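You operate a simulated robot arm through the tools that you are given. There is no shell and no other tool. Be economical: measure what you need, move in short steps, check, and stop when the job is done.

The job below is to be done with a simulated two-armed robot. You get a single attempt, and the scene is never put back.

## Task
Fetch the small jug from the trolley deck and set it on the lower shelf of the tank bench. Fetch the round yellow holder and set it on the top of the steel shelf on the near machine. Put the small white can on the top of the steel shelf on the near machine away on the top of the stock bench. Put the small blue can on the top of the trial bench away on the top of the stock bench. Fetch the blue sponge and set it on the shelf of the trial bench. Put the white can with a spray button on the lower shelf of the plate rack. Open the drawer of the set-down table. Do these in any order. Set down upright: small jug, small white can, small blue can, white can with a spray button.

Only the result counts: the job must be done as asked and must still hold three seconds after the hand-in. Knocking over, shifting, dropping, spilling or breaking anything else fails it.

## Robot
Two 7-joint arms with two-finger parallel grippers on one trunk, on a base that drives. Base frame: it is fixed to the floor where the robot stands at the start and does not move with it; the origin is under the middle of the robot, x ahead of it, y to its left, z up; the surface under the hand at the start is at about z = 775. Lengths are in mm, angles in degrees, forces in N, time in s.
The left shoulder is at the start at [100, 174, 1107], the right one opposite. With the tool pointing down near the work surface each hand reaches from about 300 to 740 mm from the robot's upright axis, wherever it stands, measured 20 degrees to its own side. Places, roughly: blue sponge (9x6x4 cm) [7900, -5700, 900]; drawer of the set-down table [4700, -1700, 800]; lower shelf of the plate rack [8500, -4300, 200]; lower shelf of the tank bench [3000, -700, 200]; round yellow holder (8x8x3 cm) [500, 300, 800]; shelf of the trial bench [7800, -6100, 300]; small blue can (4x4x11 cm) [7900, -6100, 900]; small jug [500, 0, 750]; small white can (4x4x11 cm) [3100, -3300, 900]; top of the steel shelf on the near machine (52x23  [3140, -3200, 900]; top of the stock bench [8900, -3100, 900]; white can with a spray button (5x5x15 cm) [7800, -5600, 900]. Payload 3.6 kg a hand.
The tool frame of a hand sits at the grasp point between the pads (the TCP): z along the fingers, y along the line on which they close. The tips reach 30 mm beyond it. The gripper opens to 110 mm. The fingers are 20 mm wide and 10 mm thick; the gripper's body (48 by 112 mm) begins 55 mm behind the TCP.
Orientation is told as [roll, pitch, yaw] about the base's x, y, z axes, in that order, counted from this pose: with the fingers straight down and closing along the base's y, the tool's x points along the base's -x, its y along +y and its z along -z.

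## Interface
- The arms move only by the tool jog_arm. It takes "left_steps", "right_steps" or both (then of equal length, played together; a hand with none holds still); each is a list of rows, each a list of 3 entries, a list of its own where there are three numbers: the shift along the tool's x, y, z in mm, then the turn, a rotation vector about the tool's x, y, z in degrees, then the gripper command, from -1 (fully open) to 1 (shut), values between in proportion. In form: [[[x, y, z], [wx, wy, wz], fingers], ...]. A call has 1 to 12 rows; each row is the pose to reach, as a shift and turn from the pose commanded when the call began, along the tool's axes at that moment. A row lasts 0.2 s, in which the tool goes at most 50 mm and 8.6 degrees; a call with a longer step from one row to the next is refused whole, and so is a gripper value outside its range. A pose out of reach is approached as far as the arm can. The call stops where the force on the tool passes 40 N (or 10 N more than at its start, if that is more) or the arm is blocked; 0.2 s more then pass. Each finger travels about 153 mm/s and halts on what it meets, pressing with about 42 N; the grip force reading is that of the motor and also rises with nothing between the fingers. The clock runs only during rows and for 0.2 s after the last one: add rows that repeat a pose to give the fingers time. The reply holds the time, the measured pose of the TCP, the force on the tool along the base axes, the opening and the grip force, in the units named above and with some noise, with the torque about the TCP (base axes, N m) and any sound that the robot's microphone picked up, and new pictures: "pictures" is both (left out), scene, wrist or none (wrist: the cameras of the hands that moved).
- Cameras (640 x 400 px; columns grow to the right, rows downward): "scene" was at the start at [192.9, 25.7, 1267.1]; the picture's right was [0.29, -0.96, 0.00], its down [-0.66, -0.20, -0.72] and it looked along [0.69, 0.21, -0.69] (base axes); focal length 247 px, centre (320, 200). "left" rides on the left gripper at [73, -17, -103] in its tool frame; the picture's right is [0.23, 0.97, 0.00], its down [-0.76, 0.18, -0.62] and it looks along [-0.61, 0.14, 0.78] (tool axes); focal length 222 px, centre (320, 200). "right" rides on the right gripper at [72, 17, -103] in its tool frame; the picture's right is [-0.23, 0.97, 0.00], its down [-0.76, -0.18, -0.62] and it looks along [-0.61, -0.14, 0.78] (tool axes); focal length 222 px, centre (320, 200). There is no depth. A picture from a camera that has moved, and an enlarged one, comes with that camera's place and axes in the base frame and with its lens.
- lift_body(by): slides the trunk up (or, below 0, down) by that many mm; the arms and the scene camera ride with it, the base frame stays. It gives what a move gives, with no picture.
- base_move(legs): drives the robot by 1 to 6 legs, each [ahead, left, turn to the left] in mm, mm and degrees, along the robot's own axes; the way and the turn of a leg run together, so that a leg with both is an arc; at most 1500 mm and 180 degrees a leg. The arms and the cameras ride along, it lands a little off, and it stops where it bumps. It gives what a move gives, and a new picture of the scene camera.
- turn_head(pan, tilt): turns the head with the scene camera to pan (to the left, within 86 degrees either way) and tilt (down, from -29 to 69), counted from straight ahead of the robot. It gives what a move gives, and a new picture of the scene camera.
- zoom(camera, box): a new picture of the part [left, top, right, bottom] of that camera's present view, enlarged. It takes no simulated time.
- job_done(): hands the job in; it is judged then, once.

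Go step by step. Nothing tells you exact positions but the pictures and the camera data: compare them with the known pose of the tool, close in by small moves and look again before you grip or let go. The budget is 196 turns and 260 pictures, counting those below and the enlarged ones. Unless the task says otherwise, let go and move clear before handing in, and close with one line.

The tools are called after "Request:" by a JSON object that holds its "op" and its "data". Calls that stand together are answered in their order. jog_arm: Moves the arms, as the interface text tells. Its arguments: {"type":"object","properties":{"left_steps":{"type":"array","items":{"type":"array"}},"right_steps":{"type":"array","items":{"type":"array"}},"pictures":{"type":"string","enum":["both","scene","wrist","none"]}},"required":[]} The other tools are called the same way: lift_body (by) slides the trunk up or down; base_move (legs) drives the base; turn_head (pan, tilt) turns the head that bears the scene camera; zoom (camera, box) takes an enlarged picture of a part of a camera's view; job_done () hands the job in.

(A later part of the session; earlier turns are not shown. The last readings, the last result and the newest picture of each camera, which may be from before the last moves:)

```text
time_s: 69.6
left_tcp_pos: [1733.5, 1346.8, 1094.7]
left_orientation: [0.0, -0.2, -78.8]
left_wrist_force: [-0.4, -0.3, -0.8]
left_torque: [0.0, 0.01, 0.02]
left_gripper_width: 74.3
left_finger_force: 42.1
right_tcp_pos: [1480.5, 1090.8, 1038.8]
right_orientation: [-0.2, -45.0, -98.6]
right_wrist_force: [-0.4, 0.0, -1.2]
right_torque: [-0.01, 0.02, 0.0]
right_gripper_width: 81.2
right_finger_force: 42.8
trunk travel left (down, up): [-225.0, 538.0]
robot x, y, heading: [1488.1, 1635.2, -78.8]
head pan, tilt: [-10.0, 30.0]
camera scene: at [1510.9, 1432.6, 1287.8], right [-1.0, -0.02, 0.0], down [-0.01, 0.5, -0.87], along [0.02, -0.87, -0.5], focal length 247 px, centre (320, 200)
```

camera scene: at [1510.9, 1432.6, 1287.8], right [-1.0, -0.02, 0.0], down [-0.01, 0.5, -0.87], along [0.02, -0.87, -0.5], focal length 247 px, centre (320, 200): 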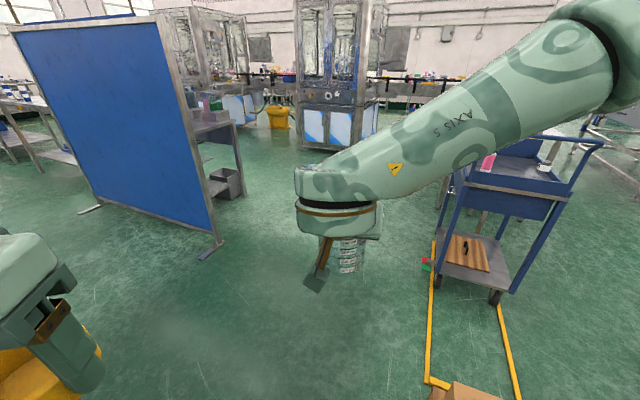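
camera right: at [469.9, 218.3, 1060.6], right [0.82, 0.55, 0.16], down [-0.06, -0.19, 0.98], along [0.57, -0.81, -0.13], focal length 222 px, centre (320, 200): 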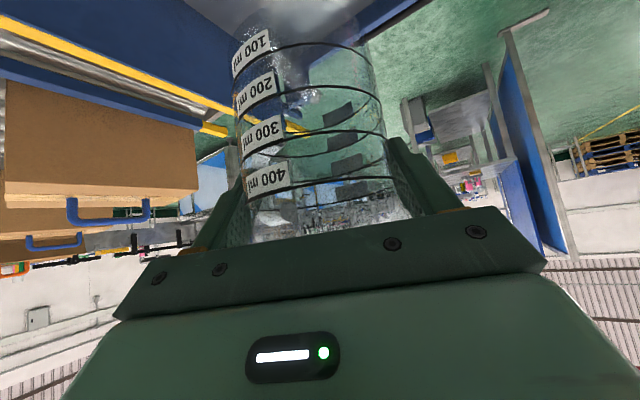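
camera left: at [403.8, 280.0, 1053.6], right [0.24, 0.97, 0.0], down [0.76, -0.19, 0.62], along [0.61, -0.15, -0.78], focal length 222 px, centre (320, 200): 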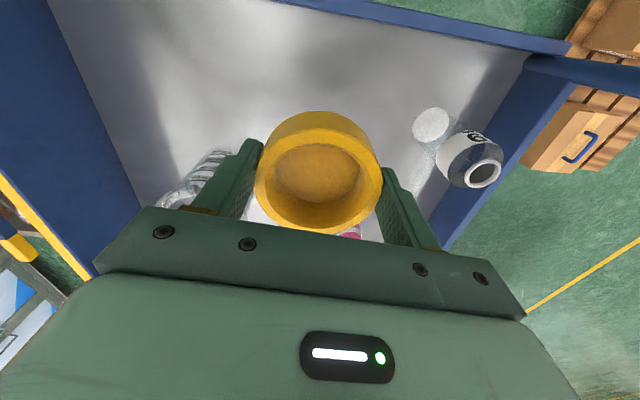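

I brushed something (likely the pallet corner) and stopped, but the jug and holder are still held. I'll step away to the left and carry on toward the bench.

Request:
{"op": "base_move", "data": {"legs": [[0, 330, 0], [0, 0, -13], [1000, 0, 0], [1000, 0, 0], [0, 0, 80]]}}

Request:
{"op": "turn_head", "data": {"pan": 0, "tilt": 35}}

Request:
{"op": "jog_arm", "data": {"right_steps": [[[0, 0, 0], [0, 0, 0], 1]], "pictures": "wrist"}}

```text
time_s: 85.8
left_tcp_pos: [2070.0, -211.5, 1095.8]
left_orientation: [0.1, -0.1, -12.7]
left_wrist_force: [-0.3, 0.0, -1.2]
left_torque: [-0.01, 0.0, 0.01]
left_gripper_width: 74.3
left_finger_force: 42.2
right_tcp_pos: [2199.9, -547.0, 1037.5]
right_orientation: [-0.2, -44.9, -32.5]
right_wrist_force: [1.0, -0.2, -0.8]
right_torque: [0.0, 0.02, -0.02]
right_gripper_width: 80.8
right_finger_force: 42.3
trunk travel left (down, up): [-225.0, 538.0]
robot x, y, heading: [1706.5, -322.2, -12.9]
head pan, tilt: [-10.0, 30.0]
camera scene: at [1902.1, -378.5, 1287.8], right [-0.39, -0.92, 0.0], down [-0.46, 0.19, -0.87], along [0.8, -0.33, -0.5], focal length 247 px, centre (320, 200)
```

scene: 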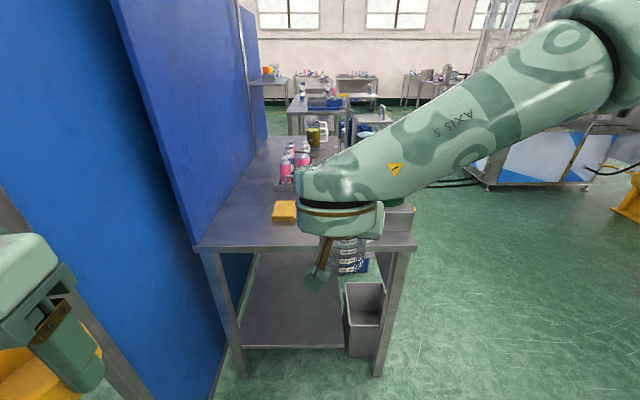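

```text
time_s: 86.5
left_tcp_pos: [2070.8, -211.0, 1094.5]
left_orientation: [0.0, -0.1, -12.8]
left_wrist_force: [0.5, -0.1, -1.0]
left_torque: [0.0, 0.0, 0.01]
left_gripper_width: 74.3
left_finger_force: 41.9
right_tcp_pos: [2200.6, -547.4, 1038.0]
right_orientation: [-0.3, -44.8, -32.5]
right_wrist_force: [-0.4, 0.0, -0.6]
right_torque: [0.03, 0.02, 0.0]
right_gripper_width: 80.9
right_finger_force: 41.9
trunk travel left (down, up): [-225.0, 538.0]
robot x, y, heading: [1706.0, -321.2, -12.5]
head pan, tilt: [0.0, 35.0]
camera scene: at [1904.6, -363.2, 1280.0], right [-0.22, -0.98, 0.0], down [-0.56, 0.13, -0.82], along [0.8, -0.18, -0.57], focal length 247 px, centre (320, 200)
```

scene: 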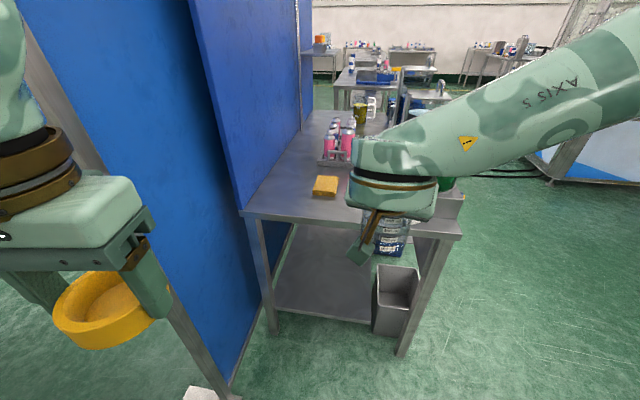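

```text
time_s: 86.9
left_tcp_pos: [2070.2, -211.1, 1094.1]
left_orientation: [-0.1, -0.1, -12.8]
left_wrist_force: [-0.2, 0.2, -1.2]
left_torque: [-0.02, -0.02, -0.01]
left_gripper_width: 74.3
left_finger_force: 42.1
right_tcp_pos: [2199.9, -547.1, 1038.4]
right_orientation: [-0.2, -44.8, -32.6]
right_wrist_force: [0.5, -0.1, -1.1]
right_torque: [0.01, -0.02, 0.01]
right_gripper_width: 80.6
right_finger_force: 41.9
trunk travel left (down, up): [-225.0, 538.0]
robot x, y, heading: [1706.1, -321.4, -12.7]
head pan, tilt: [0.0, 35.0]
camera right: at [2105.1, -465.7, 1059.5], right [0.66, 0.73, 0.16], down [-0.01, -0.2, 0.98], along [0.75, -0.65, -0.13], focal length 222 px, centre (320, 200)
```

right: 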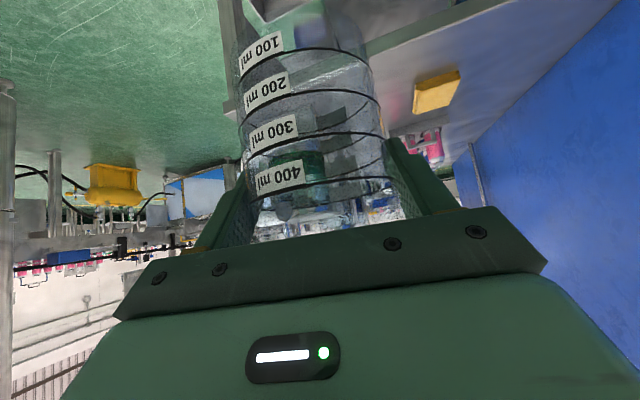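

The bench runs away from me at about heading -21° with the screen on its left, so its right long side is the open one. I'll go round to that side and look at the shelf there.

Request:
{"op": "base_move", "data": {"legs": [[260, -1150, 0], [0, 0, 40]]}}

Request:
{"op": "turn_head", "data": {"pan": 0, "tilt": 25}}

```text
time_s: 94.7
left_tcp_pos: [1912.8, -1180.8, 1094.9]
left_orientation: [0.1, -0.1, 27.2]
left_wrist_force: [0.7, -0.8, -0.7]
left_torque: [-0.01, -0.01, 0.01]
left_gripper_width: 73.9
left_finger_force: 42.1
right_tcp_pos: [2229.7, -1355.4, 1038.5]
right_orientation: [-0.2, -44.9, 7.3]
right_wrist_force: [0.3, 0.1, -0.8]
right_torque: [0.0, -0.02, -0.02]
right_gripper_width: 80.4
right_finger_force: 41.6
trunk travel left (down, up): [-225.0, 538.0]
robot x, y, heading: [1702.6, -1503.2, 27.3]
head pan, tilt: [0.0, 35.0]
camera scene: at [1883.9, -1403.3, 1280.0], right [0.45, -0.89, 0.0], down [-0.51, -0.26, -0.82], along [0.73, 0.37, -0.57], focal length 247 px, centre (320, 200)
```

scene: 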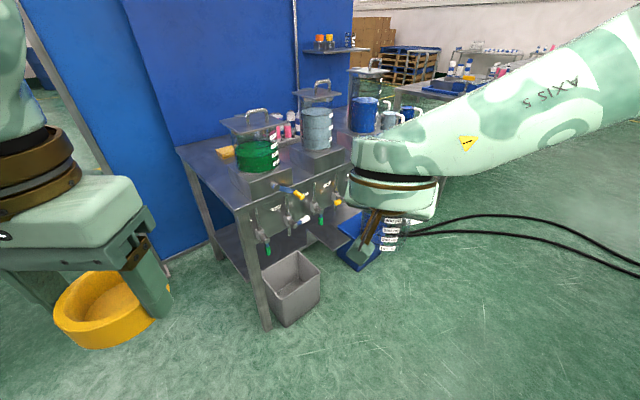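

```text
time_s: 95.4
left_tcp_pos: [1914.0, -1181.5, 1094.7]
left_orientation: [0.0, -0.1, 27.1]
left_wrist_force: [-0.4, -0.8, -0.4]
left_torque: [0.01, 0.01, -0.01]
left_gripper_width: 74.2
left_finger_force: 41.9
right_tcp_pos: [2229.8, -1355.0, 1039.8]
right_orientation: [-0.2, -44.8, 7.2]
right_wrist_force: [1.1, 0.4, -0.9]
right_torque: [-0.02, -0.01, 0.01]
right_gripper_width: 80.4
right_finger_force: 41.9
trunk travel left (down, up): [-225.0, 538.0]
robot x, y, heading: [1703.5, -1495.1, 27.2]
head pan, tilt: [0.0, 25.0]
camera scene: at [1887.7, -1401.7, 1295.7], right [0.45, -0.89, 0.0], down [-0.38, -0.19, -0.91], along [0.81, 0.41, -0.42], focal length 247 px, centre (320, 200)
```

scene: 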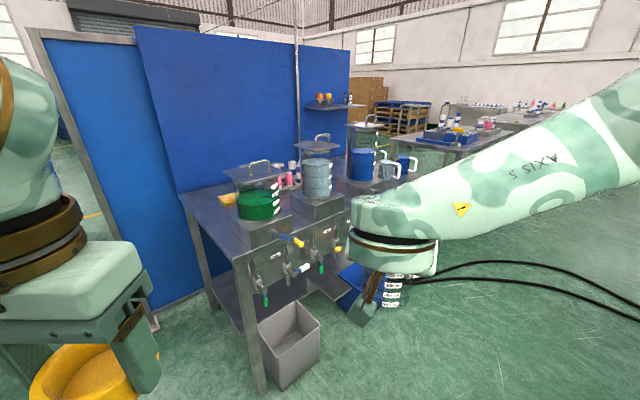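

The bin is on the floor at the bench's right corner and the right side is full of taps. The near end is the clear access, so I'll zoom on the shelf edge there.

Request:
{"op": "zoom", "data": {"camera": "scene", "box": [170, 170, 350, 390]}}

```text
1.82 times, centred on (260, 280) of scene
camera zoom: at [1887.7, -1401.7, 1295.7], right [0.45, -0.89, 0.0], down [-0.38, -0.19, -0.91], along [0.81, 0.41, -0.42], focal length 450 px, centre (429, 54)
```

zoom: 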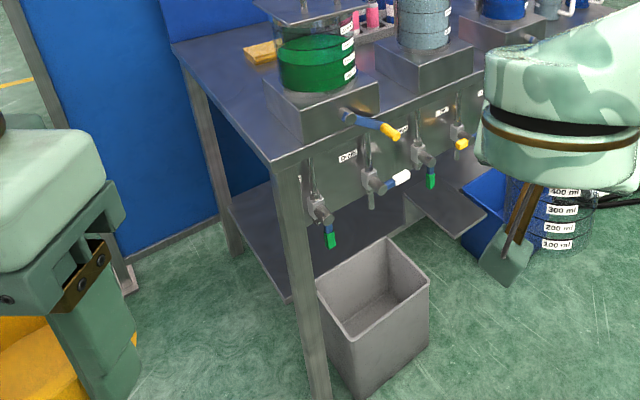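

The shelf's near edge fits z ≈ 200 and the near end is free. Here in the open I'll lower the trunk, bring the jug down to shelf height and pull the left hand in.

Request:
{"op": "lift_body", "data": {"by": -225}}

Request:
{"op": "jog_arm", "data": {"right_steps": [[[25, 0, 25], [0, 0, 0], 1], [[50, 0, 50], [0, 0, 0], 1], [[75, 0, 75], [0, 0, 0], 1], [[100, 0, 100], [0, 0, 0], 1], [[125, 0, 125], [0, 0, 0], 1], [[150, 0, 150], [0, 0, 0], 1], [[175, 0, 175], [0, 0, 0], 1], [[200, 0, 200], [0, 0, 0], 1], [[225, 0, 225], [0, 0, 0], 1], [[250, 0, 250], [0, 0, 0], 1], [[275, 0, 275], [0, 0, 0], 1], [[300, 0, 300], [0, 0, 0], 1]], "left_steps": [[[10, 0, 0], [0, 0, 0], 1], [[20, 0, 0], [0, 0, 0], 1], [[30, 0, 0], [0, 0, 0], 1], [[40, 0, 0], [0, 0, 0], 1], [[50, 0, 0], [0, 0, 0], 1], [[60, 0, 0], [0, 0, 0], 1], [[60, 0, 0], [0, 0, 0], 1], [[60, 0, 0], [0, 0, 0], 1], [[60, 0, 0], [0, 0, 0], 1], [[60, 0, 0], [0, 0, 0], 1], [[60, 0, 0], [0, 0, 0], 1], [[60, 0, 0], [0, 0, 0], 1]], "pictures": "both"}}

```text
time_s: 97.8
left_tcp_pos: [1990.6, -1141.0, 794.2]
left_orientation: [-0.1, 17.6, 27.2]
left_wrist_force: [-0.2, -0.5, -0.2]
left_torque: [0.01, 0.0, 0.01]
left_gripper_width: 74.2
left_finger_force: 42.0
right_tcp_pos: [2227.7, -1355.8, 813.4]
right_orientation: [-0.2, -44.9, 7.3]
right_wrist_force: [-0.3, -0.8, -1.2]
right_torque: [0.02, -0.01, 0.02]
right_gripper_width: 80.8
right_finger_force: 41.9
trunk travel left (down, up): [0.0, 763.0]
robot x, y, heading: [1701.9, -1499.2, 27.1]
head pan, tilt: [0.0, 25.0]
```

```text
time_s: 100.4
left_tcp_pos: [1954.7, -1153.9, 790.6]
left_orientation: [-0.1, 17.4, 27.5]
left_wrist_force: [0.2, 0.0, -2.0]
left_torque: [-0.02, -0.01, -0.01]
left_gripper_width: 74.1
left_finger_force: 41.4
left hand out of reach, approached as far as the arm can: row 1, 2, 3, 4, 5, 6, 7, 8, 9, 10, 11, 12
right_tcp_pos: [2236.1, -1291.8, 418.7]
right_orientation: [-1.6, -43.5, 7.1]
right_wrist_force: [0.2, 0.3, -0.8]
right_torque: [-0.02, 0.01, 0.0]
right_gripper_width: 80.3
right_finger_force: 42.0
right hand out of reach, approached as far as the arm can: row 8, 9, 10, 11, 12
trunk travel left (down, up): [0.0, 763.0]
robot x, y, heading: [1701.0, -1495.4, 27.1]
head pan, tilt: [0.0, 25.0]
camera scene: at [2009.6, -1339.8, 1054.7], right [0.45, -0.89, 0.0], down [-0.38, -0.19, -0.91], along [0.81, 0.41, -0.42], focal length 247 px, centre (320, 200)
camera right: at [2110.3, -1287.6, 442.8], right [0.06, 0.99, 0.14], down [0.14, -0.14, 0.98], along [0.99, -0.04, -0.15], focal length 222 px, centre (320, 200)
camera left: at [1928.2, -1185.0, 909.9], right [-0.64, 0.76, 0.07], down [0.73, 0.58, 0.37], along [0.24, 0.28, -0.93], focal length 222 px, centre (320, 200)
```

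scene: 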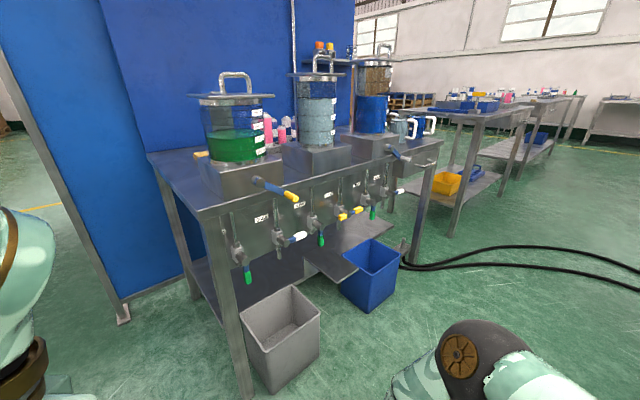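
right: 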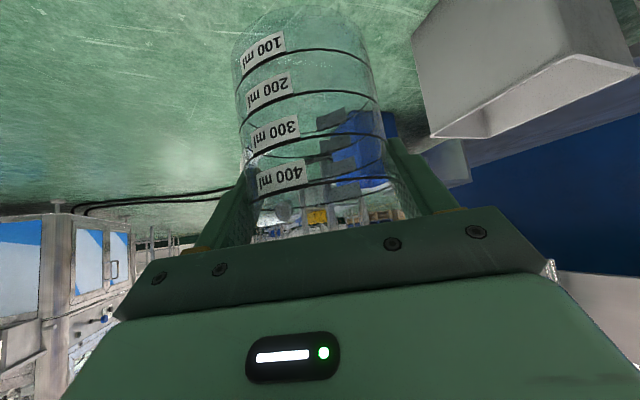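
left: 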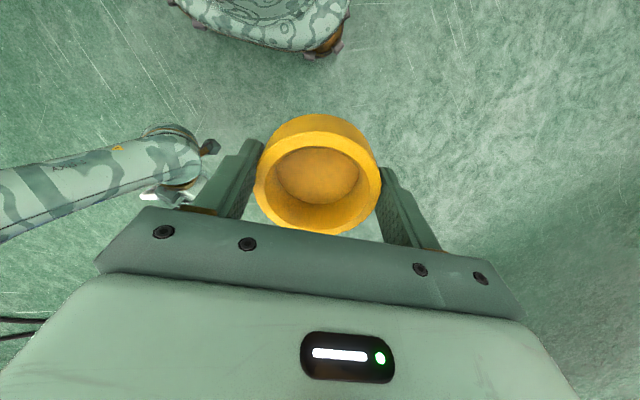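

The trunk also leans forward as it lowers, and the right arm hit a joint limit at z ≈ 418. I'll try reaching further forward and lower.

Request:
{"op": "jog_arm", "data": {"right_steps": [[[-28, 0, 28], [0, 0, 0], 1], [[-56, 0, 56], [0, 0, 0], 1], [[-85, 0, 85], [0, 0, 0], 1], [[-60, 0, 110], [0, 0, 0], 1], [[-30, 0, 140], [0, 0, 0], 1], [[-10, 0, 160], [0, 0, 0], 1]], "pictures": "wrist"}}

```text
time_s: 101.8
left_tcp_pos: [1953.7, -1153.9, 791.1]
left_orientation: [-0.2, 17.3, 27.5]
left_wrist_force: [1.2, -0.5, -0.2]
left_torque: [0.02, -0.03, 0.02]
left_gripper_width: 73.9
left_finger_force: 42.3
right_tcp_pos: [2355.1, -1278.8, 313.0]
right_orientation: [-0.3, -44.7, 7.2]
right_wrist_force: [-0.5, 0.2, -0.7]
right_torque: [0.0, 0.04, -0.01]
right_gripper_width: 80.0
right_finger_force: 42.1
right hand out of reach, approached as far as the arm can: row 1
trunk travel left (down, up): [0.0, 763.0]
robot x, y, heading: [1703.1, -1498.8, 26.9]
head pan, tilt: [0.0, 25.0]
camera right: at [2229.4, -1278.6, 334.2], right [0.04, 0.99, 0.16], down [0.12, -0.16, 0.98], along [0.99, -0.02, -0.13], focal length 222 px, centre (320, 200)
```

right: 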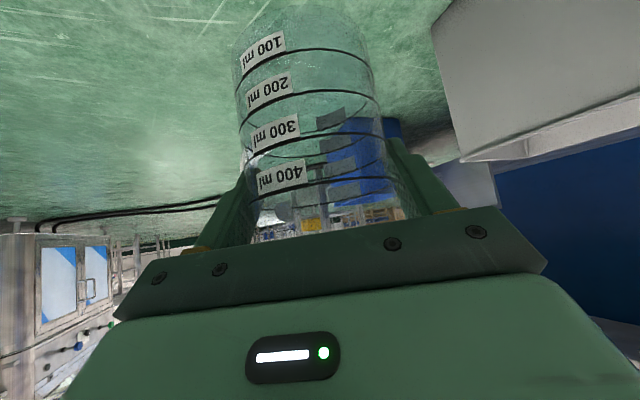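

That works: z 313 at 680 mm ahead. I'll raise the jug slightly, then drive to a staging spot in front of the bench's near end, heading about -5°.

Request:
{"op": "jog_arm", "data": {"right_steps": [[[-14, 0, -14], [0, 0, 0], 1], [[-28, 0, -28], [0, 0, 0], 1]], "pictures": "none"}}

Request:
{"op": "base_move", "data": {"legs": [[0, 0, -32], [-312, 974, 0]]}}

Request:
{"op": "turn_head", "data": {"pan": 0, "tilt": 35}}

```text
time_s: 102.4
left_tcp_pos: [1954.1, -1153.8, 791.7]
left_orientation: [-0.1, 17.3, 27.5]
left_wrist_force: [0.4, -0.6, -1.3]
left_torque: [-0.01, -0.01, -0.03]
left_gripper_width: 74.1
left_finger_force: 42.0
right_tcp_pos: [2354.7, -1279.8, 352.5]
right_orientation: [-0.2, -44.8, 7.2]
right_wrist_force: [0.0, -0.1, -1.1]
right_torque: [0.02, 0.01, -0.01]
right_gripper_width: 80.6
right_finger_force: 41.9
trunk travel left (down, up): [0.0, 763.0]
robot x, y, heading: [1702.2, -1498.2, 27.2]
head pan, tilt: [0.0, 25.0]
```

```text
time_s: 109.3
left_tcp_pos: [1881.3, -339.2, 792.0]
left_orientation: [-0.1, 17.2, -5.2]
left_wrist_force: [-0.7, 0.2, -0.1]
left_torque: [0.01, -0.01, 0.02]
left_gripper_width: 74.0
left_finger_force: 42.1
right_tcp_pos: [2149.5, -663.8, 352.5]
right_orientation: [-0.2, -44.7, -25.5]
right_wrist_force: [0.6, 0.8, -1.1]
right_torque: [0.05, -0.01, 0.0]
right_gripper_width: 80.4
right_finger_force: 41.7
trunk travel left (down, up): [0.0, 763.0]
robot x, y, heading: [1483.7, -492.8, -5.6]
head pan, tilt: [0.0, 25.0]
camera scene: at [1825.6, -525.9, 1055.3], right [-0.1, -1.0, 0.0], down [-0.42, 0.04, -0.91], along [0.9, -0.09, -0.42], focal length 247 px, centre (320, 200)
```

scene: 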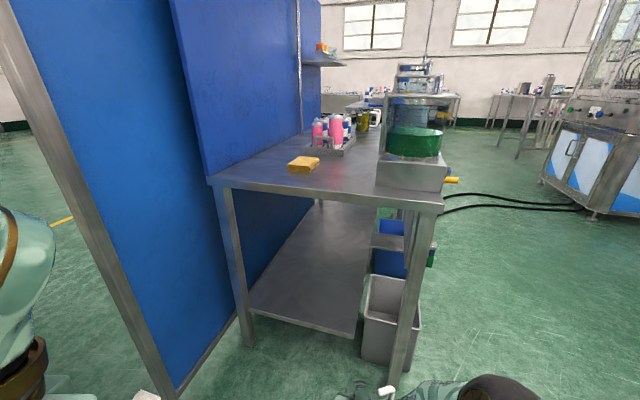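

```text
time_s: 110.0
left_tcp_pos: [1880.8, -338.0, 791.5]
left_orientation: [-0.2, 17.3, -5.2]
left_wrist_force: [-0.6, 0.1, -0.3]
left_torque: [-0.03, -0.02, -0.01]
left_gripper_width: 74.2
left_finger_force: 41.4
right_tcp_pos: [2151.0, -663.2, 353.0]
right_orientation: [-0.2, -44.7, -25.5]
right_wrist_force: [1.1, 0.0, -0.5]
right_torque: [0.03, 0.04, -0.01]
right_gripper_width: 80.4
right_finger_force: 42.2
trunk travel left (down, up): [0.0, 763.0]
robot x, y, heading: [1484.5, -492.3, -5.7]
head pan, tilt: [0.0, 35.0]
camera scene: at [1821.5, -525.5, 1039.5], right [-0.1, -1.0, 0.0], down [-0.57, 0.06, -0.82], along [0.81, -0.08, -0.57], focal length 247 px, centre (320, 200)
```

scene: 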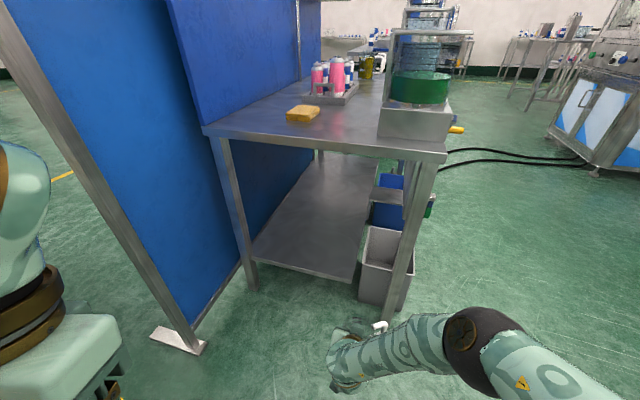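

The shelf spans only the left ~460 mm of this end at z ≈ 200 (corners [2574, -290] and [2422, -718]). I'll aim the jug for [2614, -573], turning to heading +5° first.

Request:
{"op": "base_move", "data": {"legs": [[0, 0, 10.6], [0, -73, 0], [230, 0, 0]]}}

Request:
{"op": "turn_head", "data": {"pan": -5, "tilt": 50}}

```text
time_s: 113.1
left_tcp_pos: [2083.8, -323.3, 791.1]
left_orientation: [-0.1, 17.4, 5.1]
left_wrist_force: [-0.6, -0.4, -0.4]
left_torque: [-0.01, -0.01, 0.01]
left_gripper_width: 74.1
left_finger_force: 42.1
right_tcp_pos: [2406.8, -593.7, 351.9]
right_orientation: [-0.2, -44.9, -15.2]
right_wrist_force: [0.3, 0.0, -0.5]
right_torque: [0.05, 0.05, 0.0]
right_gripper_width: 80.3
right_finger_force: 42.0
trunk travel left (down, up): [0.0, 763.0]
robot x, y, heading: [1722.3, -547.9, 4.7]
head pan, tilt: [0.0, 35.0]
camera scene: at [2059.0, -517.8, 1039.4], right [0.08, -1.0, 0.0], down [-0.57, -0.05, -0.82], along [0.82, 0.07, -0.57], focal length 247 px, centre (320, 200)
```

scene: 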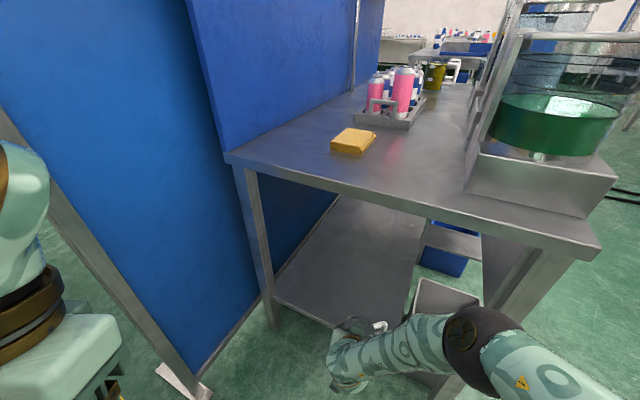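

```text
time_s: 113.8
left_tcp_pos: [2084.9, -324.1, 792.0]
left_orientation: [0.0, 17.3, 5.1]
left_wrist_force: [0.6, -0.8, -1.1]
left_torque: [-0.01, -0.01, 0.02]
left_gripper_width: 74.0
left_finger_force: 41.7
right_tcp_pos: [2405.9, -592.4, 352.4]
right_orientation: [-0.3, -44.9, -15.1]
right_wrist_force: [0.0, -0.8, -0.7]
right_torque: [0.02, 0.03, -0.02]
right_gripper_width: 80.1
right_finger_force: 42.1
trunk travel left (down, up): [0.0, 763.0]
robot x, y, heading: [1721.2, -550.9, 4.7]
head pan, tilt: [-5.0, 50.0]
camera scene: at [2048.0, -525.5, 1017.8], right [-0.01, -1.0, 0.0], down [-0.77, 0.0, -0.64], along [0.64, 0.0, -0.77], focal length 247 px, centre (320, 200)
```

scene: 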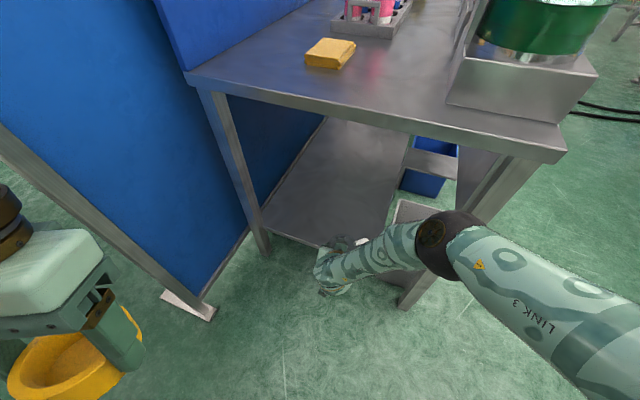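

The right elbow would come near the bench edge if I drove the whole way. I'll extend the arm 80 mm instead, shift the base less, and put the jug nearer the shelf edge, at about [2581, -530].

Request:
{"op": "jog_arm", "data": {"right_steps": [[[-28, 0, 28], [0, 0, 0], 1], [[-57, 0, 57], [0, 0, 0], 1]], "pictures": "none"}}

Request:
{"op": "base_move", "data": {"legs": [[0, 75, 0], [80, 0, 0]]}}

Request:
{"op": "zoom", "data": {"camera": "scene", "box": [240, 120, 480, 300]}}

Request:
{"op": "zoom", "data": {"camera": "right", "box": [0, 0, 640, 400]}}

```text
time_s: 114.5
left_tcp_pos: [2084.1, -324.0, 791.1]
left_orientation: [-0.2, 17.3, 5.0]
left_wrist_force: [0.6, -0.7, -1.2]
left_torque: [0.0, 0.02, 0.0]
left_gripper_width: 73.8
left_finger_force: 41.7
right_tcp_pos: [2485.3, -614.3, 351.4]
right_orientation: [-0.2, -44.7, -15.0]
right_wrist_force: [0.8, -0.1, -1.3]
right_torque: [0.04, 0.03, -0.02]
right_gripper_width: 80.5
right_finger_force: 41.9
trunk travel left (down, up): [0.0, 763.0]
robot x, y, heading: [1723.9, -547.5, 4.8]
head pan, tilt: [-5.0, 50.0]
```

```text
time_s: 116.2
left_tcp_pos: [2157.4, -242.5, 790.8]
left_orientation: [-0.1, 17.5, 5.3]
left_wrist_force: [0.6, -0.3, -0.2]
left_torque: [-0.01, 0.01, 0.01]
left_gripper_width: 74.1
left_finger_force: 41.9
right_tcp_pos: [2559.0, -531.7, 351.2]
right_orientation: [-0.2, -44.8, -15.0]
right_wrist_force: [-0.7, -0.3, -1.5]
right_torque: [0.04, 0.04, 0.01]
right_gripper_width: 80.3
right_finger_force: 42.2
trunk travel left (down, up): [0.0, 763.0]
robot x, y, heading: [1794.6, -463.2, 4.9]
head pan, tilt: [-5.0, 50.0]
camera scene: at [2123.0, -443.3, 1017.3], right [0.0, -1.0, 0.0], down [-0.77, 0.0, -0.64], along [0.64, 0.0, -0.77], focal length 247 px, centre (320, 200)
```

scene: 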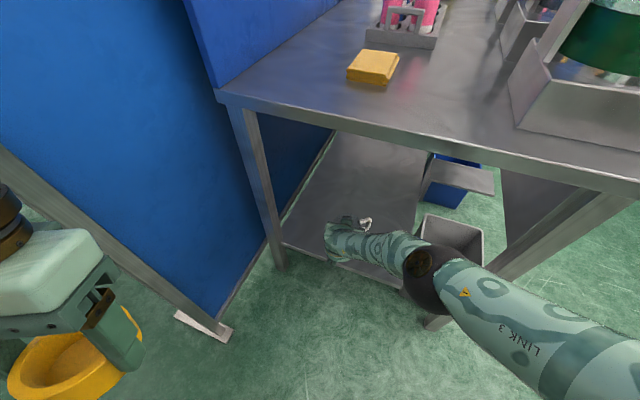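

```text
2.22 times, centred on (360, 210) of scene
camera zoom: at [2123.0, -443.3, 1017.3], right [0.0, -1.0, 0.0], down [-0.77, 0.0, -0.64], along [0.64, 0.0, -0.77], focal length 549 px, centre (231, 178)
```

zoom: 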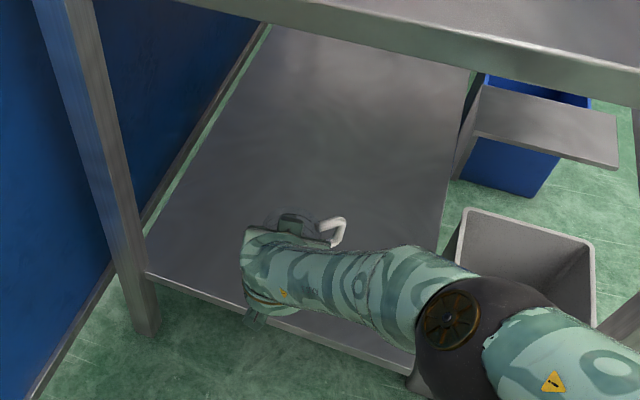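

```text
1.00 times, centred on (320, 200) of right (not enlarged: the box is as wide or as high as the picture)
camera zoom: at [2443.9, -482.9, 371.5], right [0.41, 0.9, 0.16], down [0.05, -0.2, 0.98], along [0.91, -0.4, -0.13], focal length 222 px, centre (320, 200)
```

zoom: 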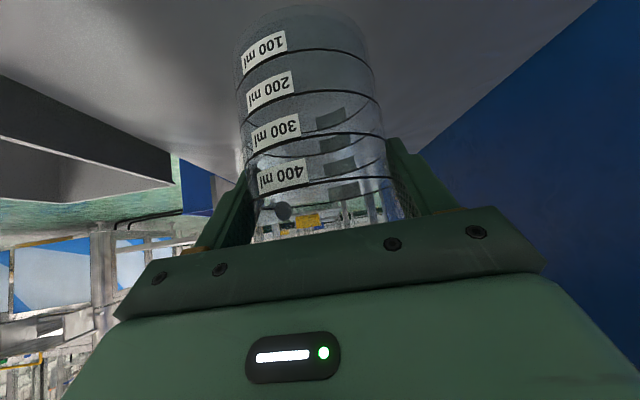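

The jug is over the shelf, about 65 mm inside the edge. I'll move 25 mm further in and lower toward the shelf.

Request:
{"op": "jog_arm", "data": {"right_steps": [[[-18, 0, 18], [0, 0, 0], 1], [[-3, 0, 33], [0, 0, 0], 1], [[12, 0, 48], [0, 0, 0], 1], [[19, 0, 55], [0, 0, 0], 1]], "pictures": "wrist"}}

```text
time_s: 117.2
left_tcp_pos: [2156.7, -242.2, 793.1]
left_orientation: [-0.1, 17.3, 5.2]
left_wrist_force: [0.2, 0.2, -1.3]
left_torque: [-0.03, 0.0, 0.02]
left_gripper_width: 74.3
left_finger_force: 41.9
right_tcp_pos: [2562.3, -553.6, 339.6]
right_orientation: [-0.1, -44.8, -15.1]
right_wrist_force: [0.3, -0.7, -0.5]
right_torque: [0.01, 0.04, 0.02]
right_gripper_width: 80.2
right_finger_force: 42.0
right hand out of reach, approached as far as the arm can: row 1, 2, 3, 4
trunk travel left (down, up): [0.0, 763.0]
robot x, y, heading: [1794.3, -463.0, 4.8]
head pan, tilt: [-5.0, 50.0]
camera right: at [2447.0, -505.9, 360.8], right [0.41, 0.9, 0.16], down [0.05, -0.2, 0.98], along [0.91, -0.4, -0.13], focal length 222 px, centre (320, 200)
```

right: 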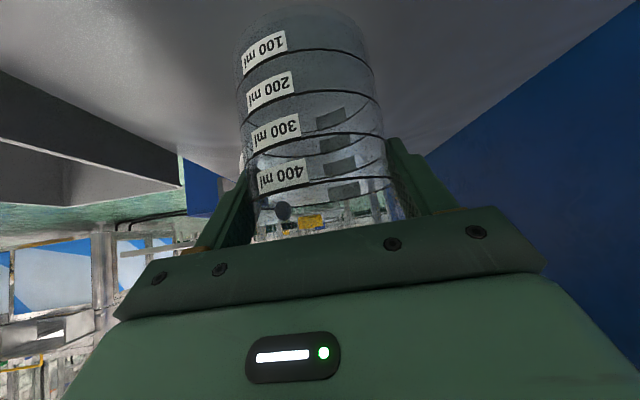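

That is the arm's reach limit. I'll pull the hand back a little, drive the base 70 mm forward, then lower.

Request:
{"op": "jog_arm", "data": {"right_steps": [[[30, 0, -30], [0, 0, 0], 1]], "pictures": "none"}}

Request:
{"op": "base_move", "data": {"legs": [[70, 10, 0]]}}

```text
time_s: 117.5
left_tcp_pos: [2158.4, -244.1, 790.8]
left_orientation: [-0.1, 17.3, 5.2]
left_wrist_force: [0.1, 0.3, -1.0]
left_torque: [-0.03, -0.02, 0.0]
left_gripper_width: 74.0
left_finger_force: 41.5
right_tcp_pos: [2522.6, -543.6, 339.7]
right_orientation: [-0.2, -44.9, -15.2]
right_wrist_force: [-1.0, -0.3, -0.3]
right_torque: [0.05, 0.0, 0.02]
right_gripper_width: 80.4
right_finger_force: 42.1
trunk travel left (down, up): [0.0, 763.0]
robot x, y, heading: [1794.7, -464.0, 4.6]
head pan, tilt: [-5.0, 50.0]
```

```text
time_s: 118.6
left_tcp_pos: [2226.5, -227.0, 791.4]
left_orientation: [-0.2, 17.4, 5.3]
left_wrist_force: [-0.3, 0.5, -0.8]
left_torque: [0.04, -0.01, 0.02]
left_gripper_width: 74.0
left_finger_force: 41.7
right_tcp_pos: [2592.0, -527.0, 338.8]
right_orientation: [-0.2, -44.7, -15.0]
right_wrist_force: [0.1, 0.3, -1.2]
right_torque: [-0.02, 0.02, 0.0]
right_gripper_width: 80.3
right_finger_force: 41.6
trunk travel left (down, up): [0.0, 763.0]
robot x, y, heading: [1865.3, -448.0, 4.8]
head pan, tilt: [-5.0, 50.0]
camera scene: at [2191.9, -427.6, 1017.4], right [0.0, -1.0, 0.0], down [-0.77, 0.0, -0.64], along [0.64, 0.0, -0.77], focal length 247 px, centre (320, 200)
```

scene: 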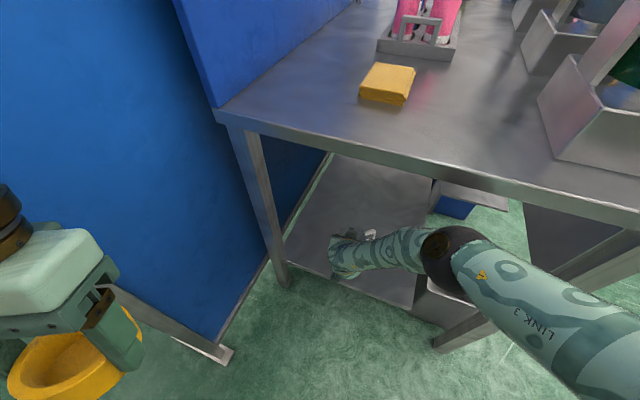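

TCP is now about 95 mm inside the edge. Lowering vertically until contact.

Request:
{"op": "jog_arm", "data": {"right_steps": [[[14, 0, 14], [0, 0, 0], 1], [[25, 0, 25], [0, 0, 0], 1], [[30, 0, 30], [0, 0, 0], 1], [[34, 0, 34], [0, 0, 0], 1], [[38, 0, 38], [0, 0, 0], 1], [[42, 0, 42], [0, 0, 0], 1]], "pictures": "wrist"}}

```text
time_s: 120.0
left_tcp_pos: [2224.3, -226.2, 792.9]
left_orientation: [-0.1, 17.2, 5.4]
left_wrist_force: [0.3, 0.6, -0.5]
left_torque: [0.04, 0.04, 0.04]
left_gripper_width: 74.0
left_finger_force: 42.0
right_tcp_pos: [2586.8, -533.3, 302.9]
right_orientation: [-0.2, -45.3, -15.2]
right_wrist_force: [8.6, 5.3, 30.2]
right_torque: [0.32, -0.5, 0.02]
right_gripper_width: 80.4
right_finger_force: 41.9
right hand out of reach, approached as far as the arm can: row 3, 4, 5, 6
trunk travel left (down, up): [0.0, 763.0]
robot x, y, heading: [1866.5, -446.6, 4.9]
head pan, tilt: [-5.0, 50.0]
camera right: at [2470.3, -484.2, 323.0], right [0.41, 0.9, 0.16], down [0.04, -0.19, 0.98], along [0.91, -0.39, -0.12], focal length 222 px, centre (320, 200)
```

right: 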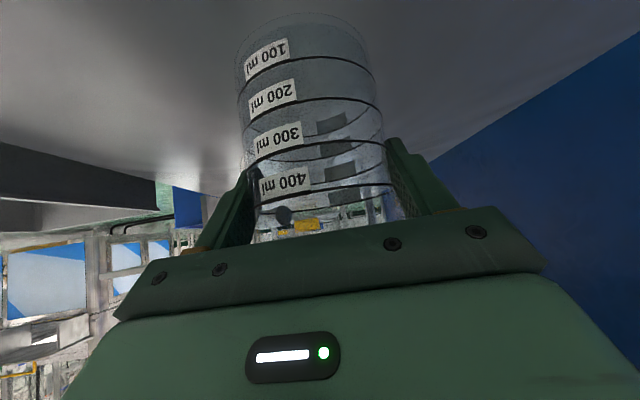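

Contact at z ≈ 303 with 30 N, so the jug stands on the shelf. I'll ease off slightly, open, and retreat along the fingers.

Request:
{"op": "jog_arm", "data": {"right_steps": [[[-2, 0, -2], [0, 0, 0], 1], [[-2, 0, -2], [0, 0, 0], 0.2], [[-2, 0, -2], [0, 0, 0], -1], [[-2, 0, -2], [0, 0, 0], -1]], "pictures": "wrist"}}

```text
time_s: 121.0
left_tcp_pos: [2226.8, -227.1, 791.3]
left_orientation: [-0.1, 17.4, 5.3]
left_wrist_force: [-0.6, 0.1, -1.3]
left_torque: [0.0, 0.01, 0.01]
left_gripper_width: 74.0
left_finger_force: 42.0
right_tcp_pos: [2582.9, -533.8, 299.9]
right_orientation: [-0.2, -44.7, -15.0]
right_wrist_force: [0.3, -0.9, -0.4]
right_torque: [0.03, 0.02, -0.01]
right_gripper_width: 110.2
right_finger_force: 0.0
trunk travel left (down, up): [0.0, 763.0]
robot x, y, heading: [1865.1, -452.1, 4.8]
head pan, tilt: [-5.0, 50.0]
camera right: at [2467.7, -485.1, 321.8], right [0.41, 0.9, 0.16], down [0.05, -0.2, 0.98], along [0.91, -0.39, -0.13], focal length 222 px, centre (320, 200)
```

right: 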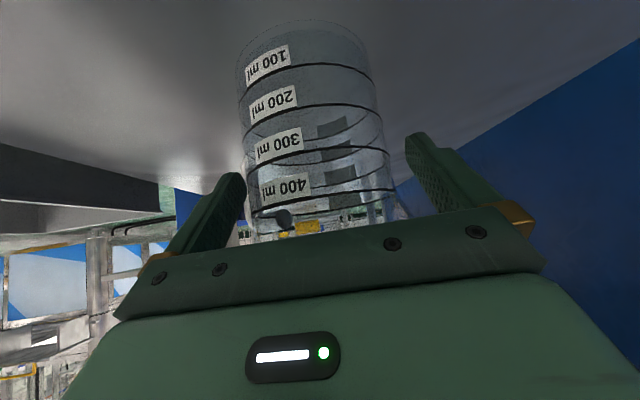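

The jug stands on its own on the shelf. I'll withdraw along the fingers and then back the base off.

Request:
{"op": "jog_arm", "data": {"right_steps": [[[0, 0, -30], [0, 0, 0], -1], [[0, 0, -70], [0, 0, 0], -1], [[0, 0, -110], [0, 0, 0], -1], [[0, 0, -150], [0, 0, 0], -1]], "pictures": "none"}}

Request:
{"op": "base_move", "data": {"legs": [[-400, 0, 0]]}}

Request:
{"op": "zoom", "data": {"camera": "scene", "box": [240, 80, 440, 240]}}

```text
time_s: 122.2
left_tcp_pos: [2222.3, -231.9, 793.1]
left_orientation: [-0.1, 17.3, 4.7]
left_wrist_force: [-0.3, 0.5, -1.4]
left_torque: [-0.06, 0.01, 0.01]
left_gripper_width: 74.1
left_finger_force: 42.1
right_tcp_pos: [2449.8, -496.8, 381.7]
right_orientation: [-2.8, -39.5, -14.6]
right_wrist_force: [0.6, 0.8, -0.4]
right_torque: [0.01, -0.04, 0.0]
right_gripper_width: 110.0
right_finger_force: 0.1
right hand out of reach, approached as far as the arm can: row 2, 3, 4
trunk travel left (down, up): [0.0, 763.0]
robot x, y, heading: [1859.2, -445.8, 4.1]
head pan, tilt: [-5.0, 50.0]
stopped in row 4 (right hand): the arm was blocked; the commanded pose is now the measured one
```

```text
time_s: 124.7
left_tcp_pos: [1823.1, -260.7, 791.4]
left_orientation: [-0.2, 17.3, 4.5]
left_wrist_force: [0.3, 1.1, -0.8]
left_torque: [0.02, -0.01, 0.0]
left_gripper_width: 74.0
left_finger_force: 42.0
right_tcp_pos: [2051.4, -526.5, 382.6]
right_orientation: [-2.8, -39.7, -14.6]
right_wrist_force: [-0.3, 0.6, 0.8]
right_torque: [0.01, -0.02, 0.03]
right_gripper_width: 109.9
right_finger_force: 0.1
trunk travel left (down, up): [0.0, 763.0]
robot x, y, heading: [1458.2, -477.7, 4.1]
head pan, tilt: [-5.0, 50.0]
camera scene: at [1786.2, -461.8, 1017.9], right [-0.02, -1.0, 0.0], down [-0.77, 0.01, -0.64], along [0.64, -0.01, -0.77], focal length 247 px, centre (320, 200)
```

scene: 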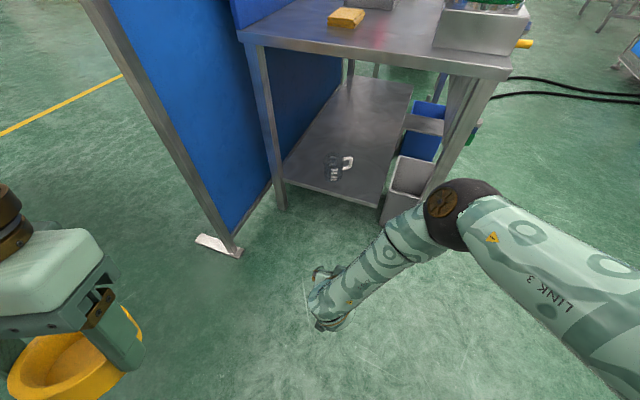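

```text
2.50 times, centred on (340, 160) of scene
camera zoom: at [1786.2, -461.8, 1017.9], right [-0.02, -1.0, 0.0], down [-0.77, 0.01, -0.64], along [0.64, -0.01, -0.77], focal length 618 px, centre (270, 300)
```

zoom: 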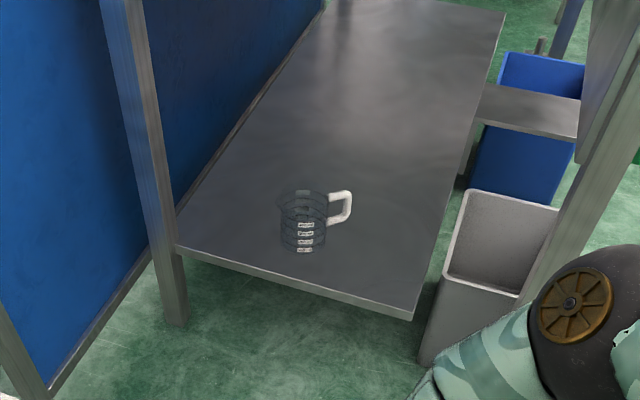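

The jug stands upright on the tank bench's lower shelf. Now I'll raise the trunk and bring both hands to tool-down poses for the steel shelf.

Request:
{"op": "lift_body", "data": {"by": 350}}

Request:
{"op": "jog_arm", "data": {"right_steps": [[[-15, 0, -15], [0, 5, 0], -1], [[-40, 0, -40], [0, 10, 0], -1], [[-65, 0, -65], [0, 15, 0], -1], [[-90, 0, -90], [0, 20, 0], -1], [[-115, 0, -115], [0, 25, 0], -1], [[-140, 0, -140], [0, 30, 0], -1], [[-165, 0, -165], [0, 35, 0], -1], [[-180, 0, -180], [0, 40, 0], -1]], "left_steps": [[[0, 0, 0], [0, -4, 0], 1], [[0, 0, 0], [0, -8, 0], 1], [[0, 0, 0], [0, -12, 0], 1], [[0, 0, 0], [0, -17.3, 0], 1], [[-20, 0, -20], [0, -17.3, 0], 1], [[-40, 0, -40], [0, -17.3, 0], 1], [[-40, 0, -40], [0, -17.3, 0], 1], [[-40, 0, -40], [0, -17.3, 0], 1]], "pictures": "none"}}

Request:
{"op": "turn_head", "data": {"pan": -50, "tilt": 20}}

```text
time_s: 128.1
left_tcp_pos: [1824.5, -260.4, 1141.2]
left_orientation: [-0.2, 17.3, 4.5]
left_wrist_force: [-0.7, 0.3, -1.7]
left_torque: [0.02, -0.03, -0.01]
left_gripper_width: 74.2
left_finger_force: 42.4
right_tcp_pos: [2050.8, -527.1, 732.2]
right_orientation: [-2.8, -39.7, -14.7]
right_wrist_force: [-0.4, 0.0, 0.5]
right_torque: [0.05, 0.01, 0.01]
right_gripper_width: 110.4
right_finger_force: 0.1
trunk travel left (down, up): [-350.0, 413.0]
robot x, y, heading: [1459.8, -481.2, 3.9]
head pan, tilt: [-5.0, 50.0]
```

```text
time_s: 129.9
left_tcp_pos: [1875.6, -257.8, 1167.5]
left_orientation: [-0.1, -0.1, 4.6]
left_wrist_force: [-0.3, 0.3, 0.1]
left_torque: [-0.02, 0.0, 0.0]
left_gripper_width: 74.0
left_finger_force: 41.8
right_tcp_pos: [2075.7, -525.9, 984.4]
right_orientation: [-2.1, 0.4, -16.4]
right_wrist_force: [-0.3, -0.1, -0.9]
right_torque: [0.0, 0.0, 0.04]
right_gripper_width: 109.9
right_finger_force: 0.3
trunk travel left (down, up): [-350.0, 413.0]
robot x, y, heading: [1457.1, -481.3, 4.3]
head pan, tilt: [-5.0, 50.0]
```

```text
time_s: 131.0
left_tcp_pos: [1874.7, -257.0, 1167.3]
left_orientation: [-0.2, 0.0, 4.6]
left_wrist_force: [-0.2, -0.4, -1.6]
left_torque: [0.02, -0.01, -0.03]
left_gripper_width: 74.3
left_finger_force: 42.8
right_tcp_pos: [2075.2, -525.2, 984.6]
right_orientation: [-2.1, 0.2, -16.4]
right_wrist_force: [0.9, 0.2, 0.4]
right_torque: [-0.01, -0.02, -0.01]
right_gripper_width: 110.1
right_finger_force: 0.1
trunk travel left (down, up): [-350.0, 413.0]
robot x, y, heading: [1456.8, -478.8, 4.2]
head pan, tilt: [-50.0, 20.0]
camera scene: at [1585.3, -540.7, 1431.9], right [-0.72, -0.7, 0.0], down [-0.24, 0.25, -0.94], along [0.65, -0.67, -0.34], focal length 247 px, centre (320, 200)
```

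scene: 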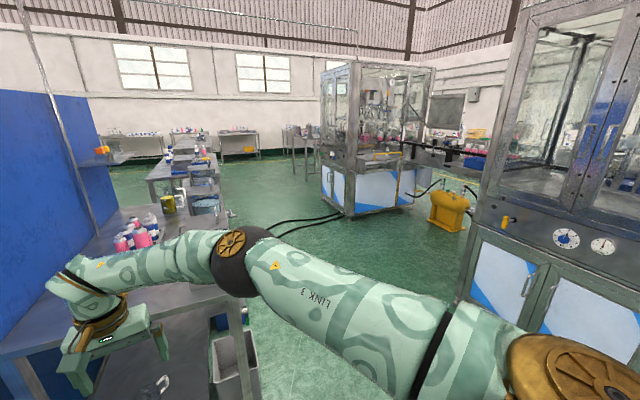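

The point [3140, -3200] falls on the front ledge of the glass machine in the middle. I'll zoom there.

Request:
{"op": "zoom", "data": {"camera": "scene", "box": [310, 60, 450, 220]}}

```text
2.50 times, centred on (380, 140) of scene
camera zoom: at [1585.3, -540.7, 1431.9], right [-0.72, -0.7, 0.0], down [-0.24, 0.25, -0.94], along [0.65, -0.67, -0.34], focal length 618 px, centre (170, 350)
```

zoom: 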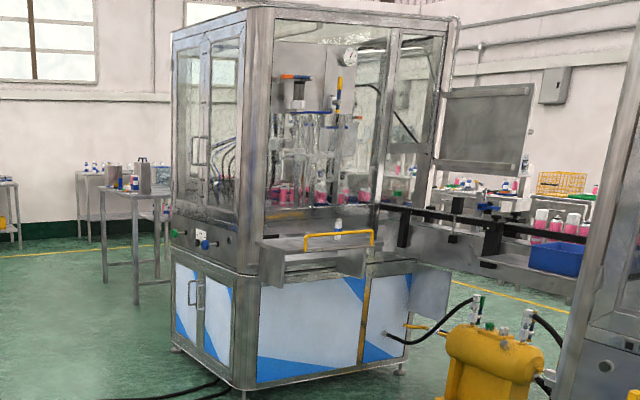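

The white can is visible on that shelf, which faces me with approach heading about -29°. I'll drive toward it, keeping clear of the floor cables.

Request:
{"op": "base_move", "data": {"legs": [[0, 0, -68], [1000, 0, 0], [950, 0, 0], [0, 0, 35]]}}

Request:
{"op": "turn_head", "data": {"pan": 0, "tilt": 25}}

```text
time_s: 145.4
left_tcp_pos: [2785.7, -2258.0, 1168.2]
left_orientation: [-0.2, 0.0, -28.3]
left_wrist_force: [0.2, -0.1, -1.4]
left_torque: [0.01, 0.03, 0.01]
left_gripper_width: 74.1
left_finger_force: 41.9
right_tcp_pos: [2808.9, -2594.2, 984.7]
right_orientation: [-2.2, 0.3, -49.2]
right_wrist_force: [-0.8, 0.4, 1.4]
right_torque: [0.0, 0.02, 0.02]
right_gripper_width: 110.4
right_finger_force: 0.0
trunk travel left (down, up): [-350.0, 413.0]
robot x, y, heading: [2319.7, -2217.3, -28.6]
head pan, tilt: [-50.0, 20.0]
camera scene: at [2388.2, -2340.2, 1431.9], right [-0.98, -0.19, 0.0], down [-0.07, 0.34, -0.94], along [0.18, -0.92, -0.34], focal length 247 px, centre (320, 200)
```

scene: 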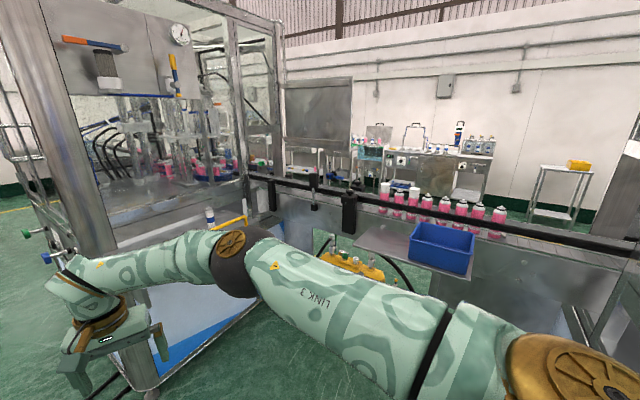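

```text
time_s: 146.5
left_tcp_pos: [2786.1, -2258.4, 1168.5]
left_orientation: [-0.2, 0.0, -28.3]
left_wrist_force: [0.0, -0.5, -1.6]
left_torque: [0.01, -0.02, -0.02]
left_gripper_width: 73.9
left_finger_force: 41.5
right_tcp_pos: [2809.7, -2593.0, 985.9]
right_orientation: [-2.3, 0.3, -49.3]
right_wrist_force: [0.9, -1.1, -0.7]
right_torque: [0.05, 0.02, 0.01]
right_gripper_width: 110.1
right_finger_force: 0.1
trunk travel left (down, up): [-350.0, 413.0]
robot x, y, heading: [2317.2, -2224.6, -29.2]
head pan, tilt: [0.0, 25.0]
camera scene: at [2450.7, -2293.6, 1423.8], right [-0.48, -0.88, 0.0], down [-0.37, 0.2, -0.91], along [0.79, -0.44, -0.42], focal length 247 px, centre (320, 200)
```

scene: 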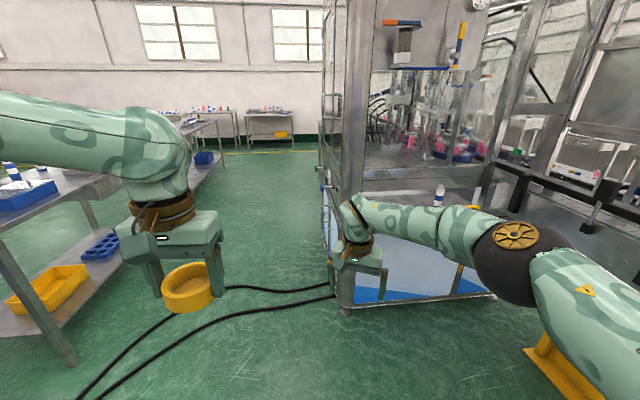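

The can stands near [3113, -3318] and the front face heading is about -23°. I'll raise the right hand, then strafe right and approach.

Request:
{"op": "jog_arm", "data": {"right_steps": [[[20, 0, -40], [0, 0, 0], -1], [[40, 0, -80], [0, 0, 0], -1], [[60, 0, -120], [0, 0, 0], -1], [[80, 0, -160], [0, 0, 0], -1]], "pictures": "none"}}

Request:
{"op": "base_move", "data": {"legs": [[0, 0, 6], [0, -577, 0], [380, 0, 0]]}}

Request:
{"op": "turn_head", "data": {"pan": -5, "tilt": 40}}

```text
time_s: 147.5
left_tcp_pos: [2786.2, -2258.0, 1167.4]
left_orientation: [-0.2, 0.0, -28.1]
left_wrist_force: [-0.3, 0.3, -0.7]
left_torque: [-0.01, 0.0, -0.02]
left_gripper_width: 74.1
left_finger_force: 42.1
right_tcp_pos: [2760.1, -2529.1, 1146.4]
right_orientation: [-2.2, 0.3, -49.3]
right_wrist_force: [0.0, 1.0, -0.3]
right_torque: [0.02, -0.01, 0.01]
right_gripper_width: 110.0
right_finger_force: 0.0
trunk travel left (down, up): [-350.0, 413.0]
robot x, y, heading: [2316.8, -2220.8, -28.7]
head pan, tilt: [0.0, 25.0]
```

```text
time_s: 153.4
left_tcp_pos: [2913.3, -2886.3, 1168.4]
left_orientation: [0.0, 0.0, -21.9]
left_wrist_force: [0.3, -0.6, -0.5]
left_torque: [0.02, 0.0, 0.01]
left_gripper_width: 73.9
left_finger_force: 41.8
right_tcp_pos: [2920.0, -3156.7, 1145.7]
right_orientation: [-2.2, 0.2, -43.0]
right_wrist_force: [0.2, -1.0, -0.7]
right_torque: [0.01, 0.02, -0.01]
right_gripper_width: 110.0
right_finger_force: 0.1
trunk travel left (down, up): [-350.0, 413.0]
robot x, y, heading: [2441.1, -2901.4, -22.4]
head pan, tilt: [0.0, 25.0]
camera scene: at [2584.9, -2957.2, 1423.7], right [-0.38, -0.92, 0.0], down [-0.39, 0.16, -0.91], along [0.84, -0.35, -0.42], focal length 247 px, centre (320, 200)
```

scene: 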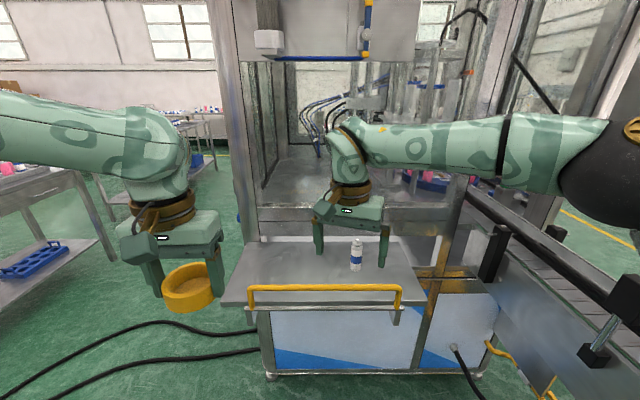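

```text
time_s: 154.1
left_tcp_pos: [2913.3, -2886.9, 1167.9]
left_orientation: [-0.3, 0.0, -22.0]
left_wrist_force: [-0.1, -0.4, -0.9]
left_torque: [0.0, -0.02, -0.02]
left_gripper_width: 74.3
left_finger_force: 41.9
right_tcp_pos: [2918.8, -3158.0, 1145.9]
right_orientation: [-2.0, 0.2, -43.0]
right_wrist_force: [-0.2, 0.6, -0.1]
right_torque: [-0.01, 0.0, 0.02]
right_gripper_width: 110.0
right_finger_force: 0.0
trunk travel left (down, up): [-350.0, 413.0]
robot x, y, heading: [2444.6, -2901.9, -22.7]
head pan, tilt: [-5.0, 40.0]
camera scene: at [2574.2, -2960.7, 1400.6], right [-0.46, -0.89, 0.0], down [-0.57, 0.3, -0.77], along [0.68, -0.35, -0.64], focal length 247 px, centre (320, 200)
```

scene: 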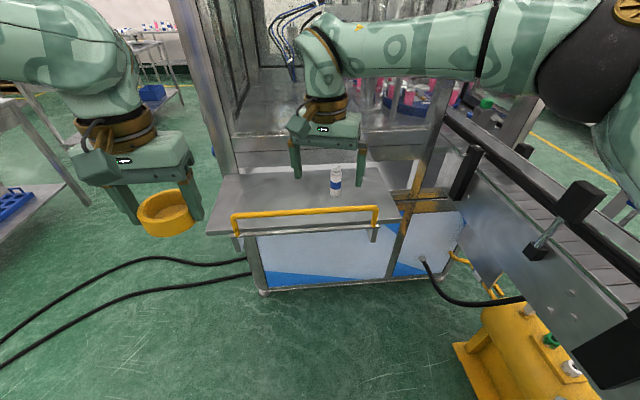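

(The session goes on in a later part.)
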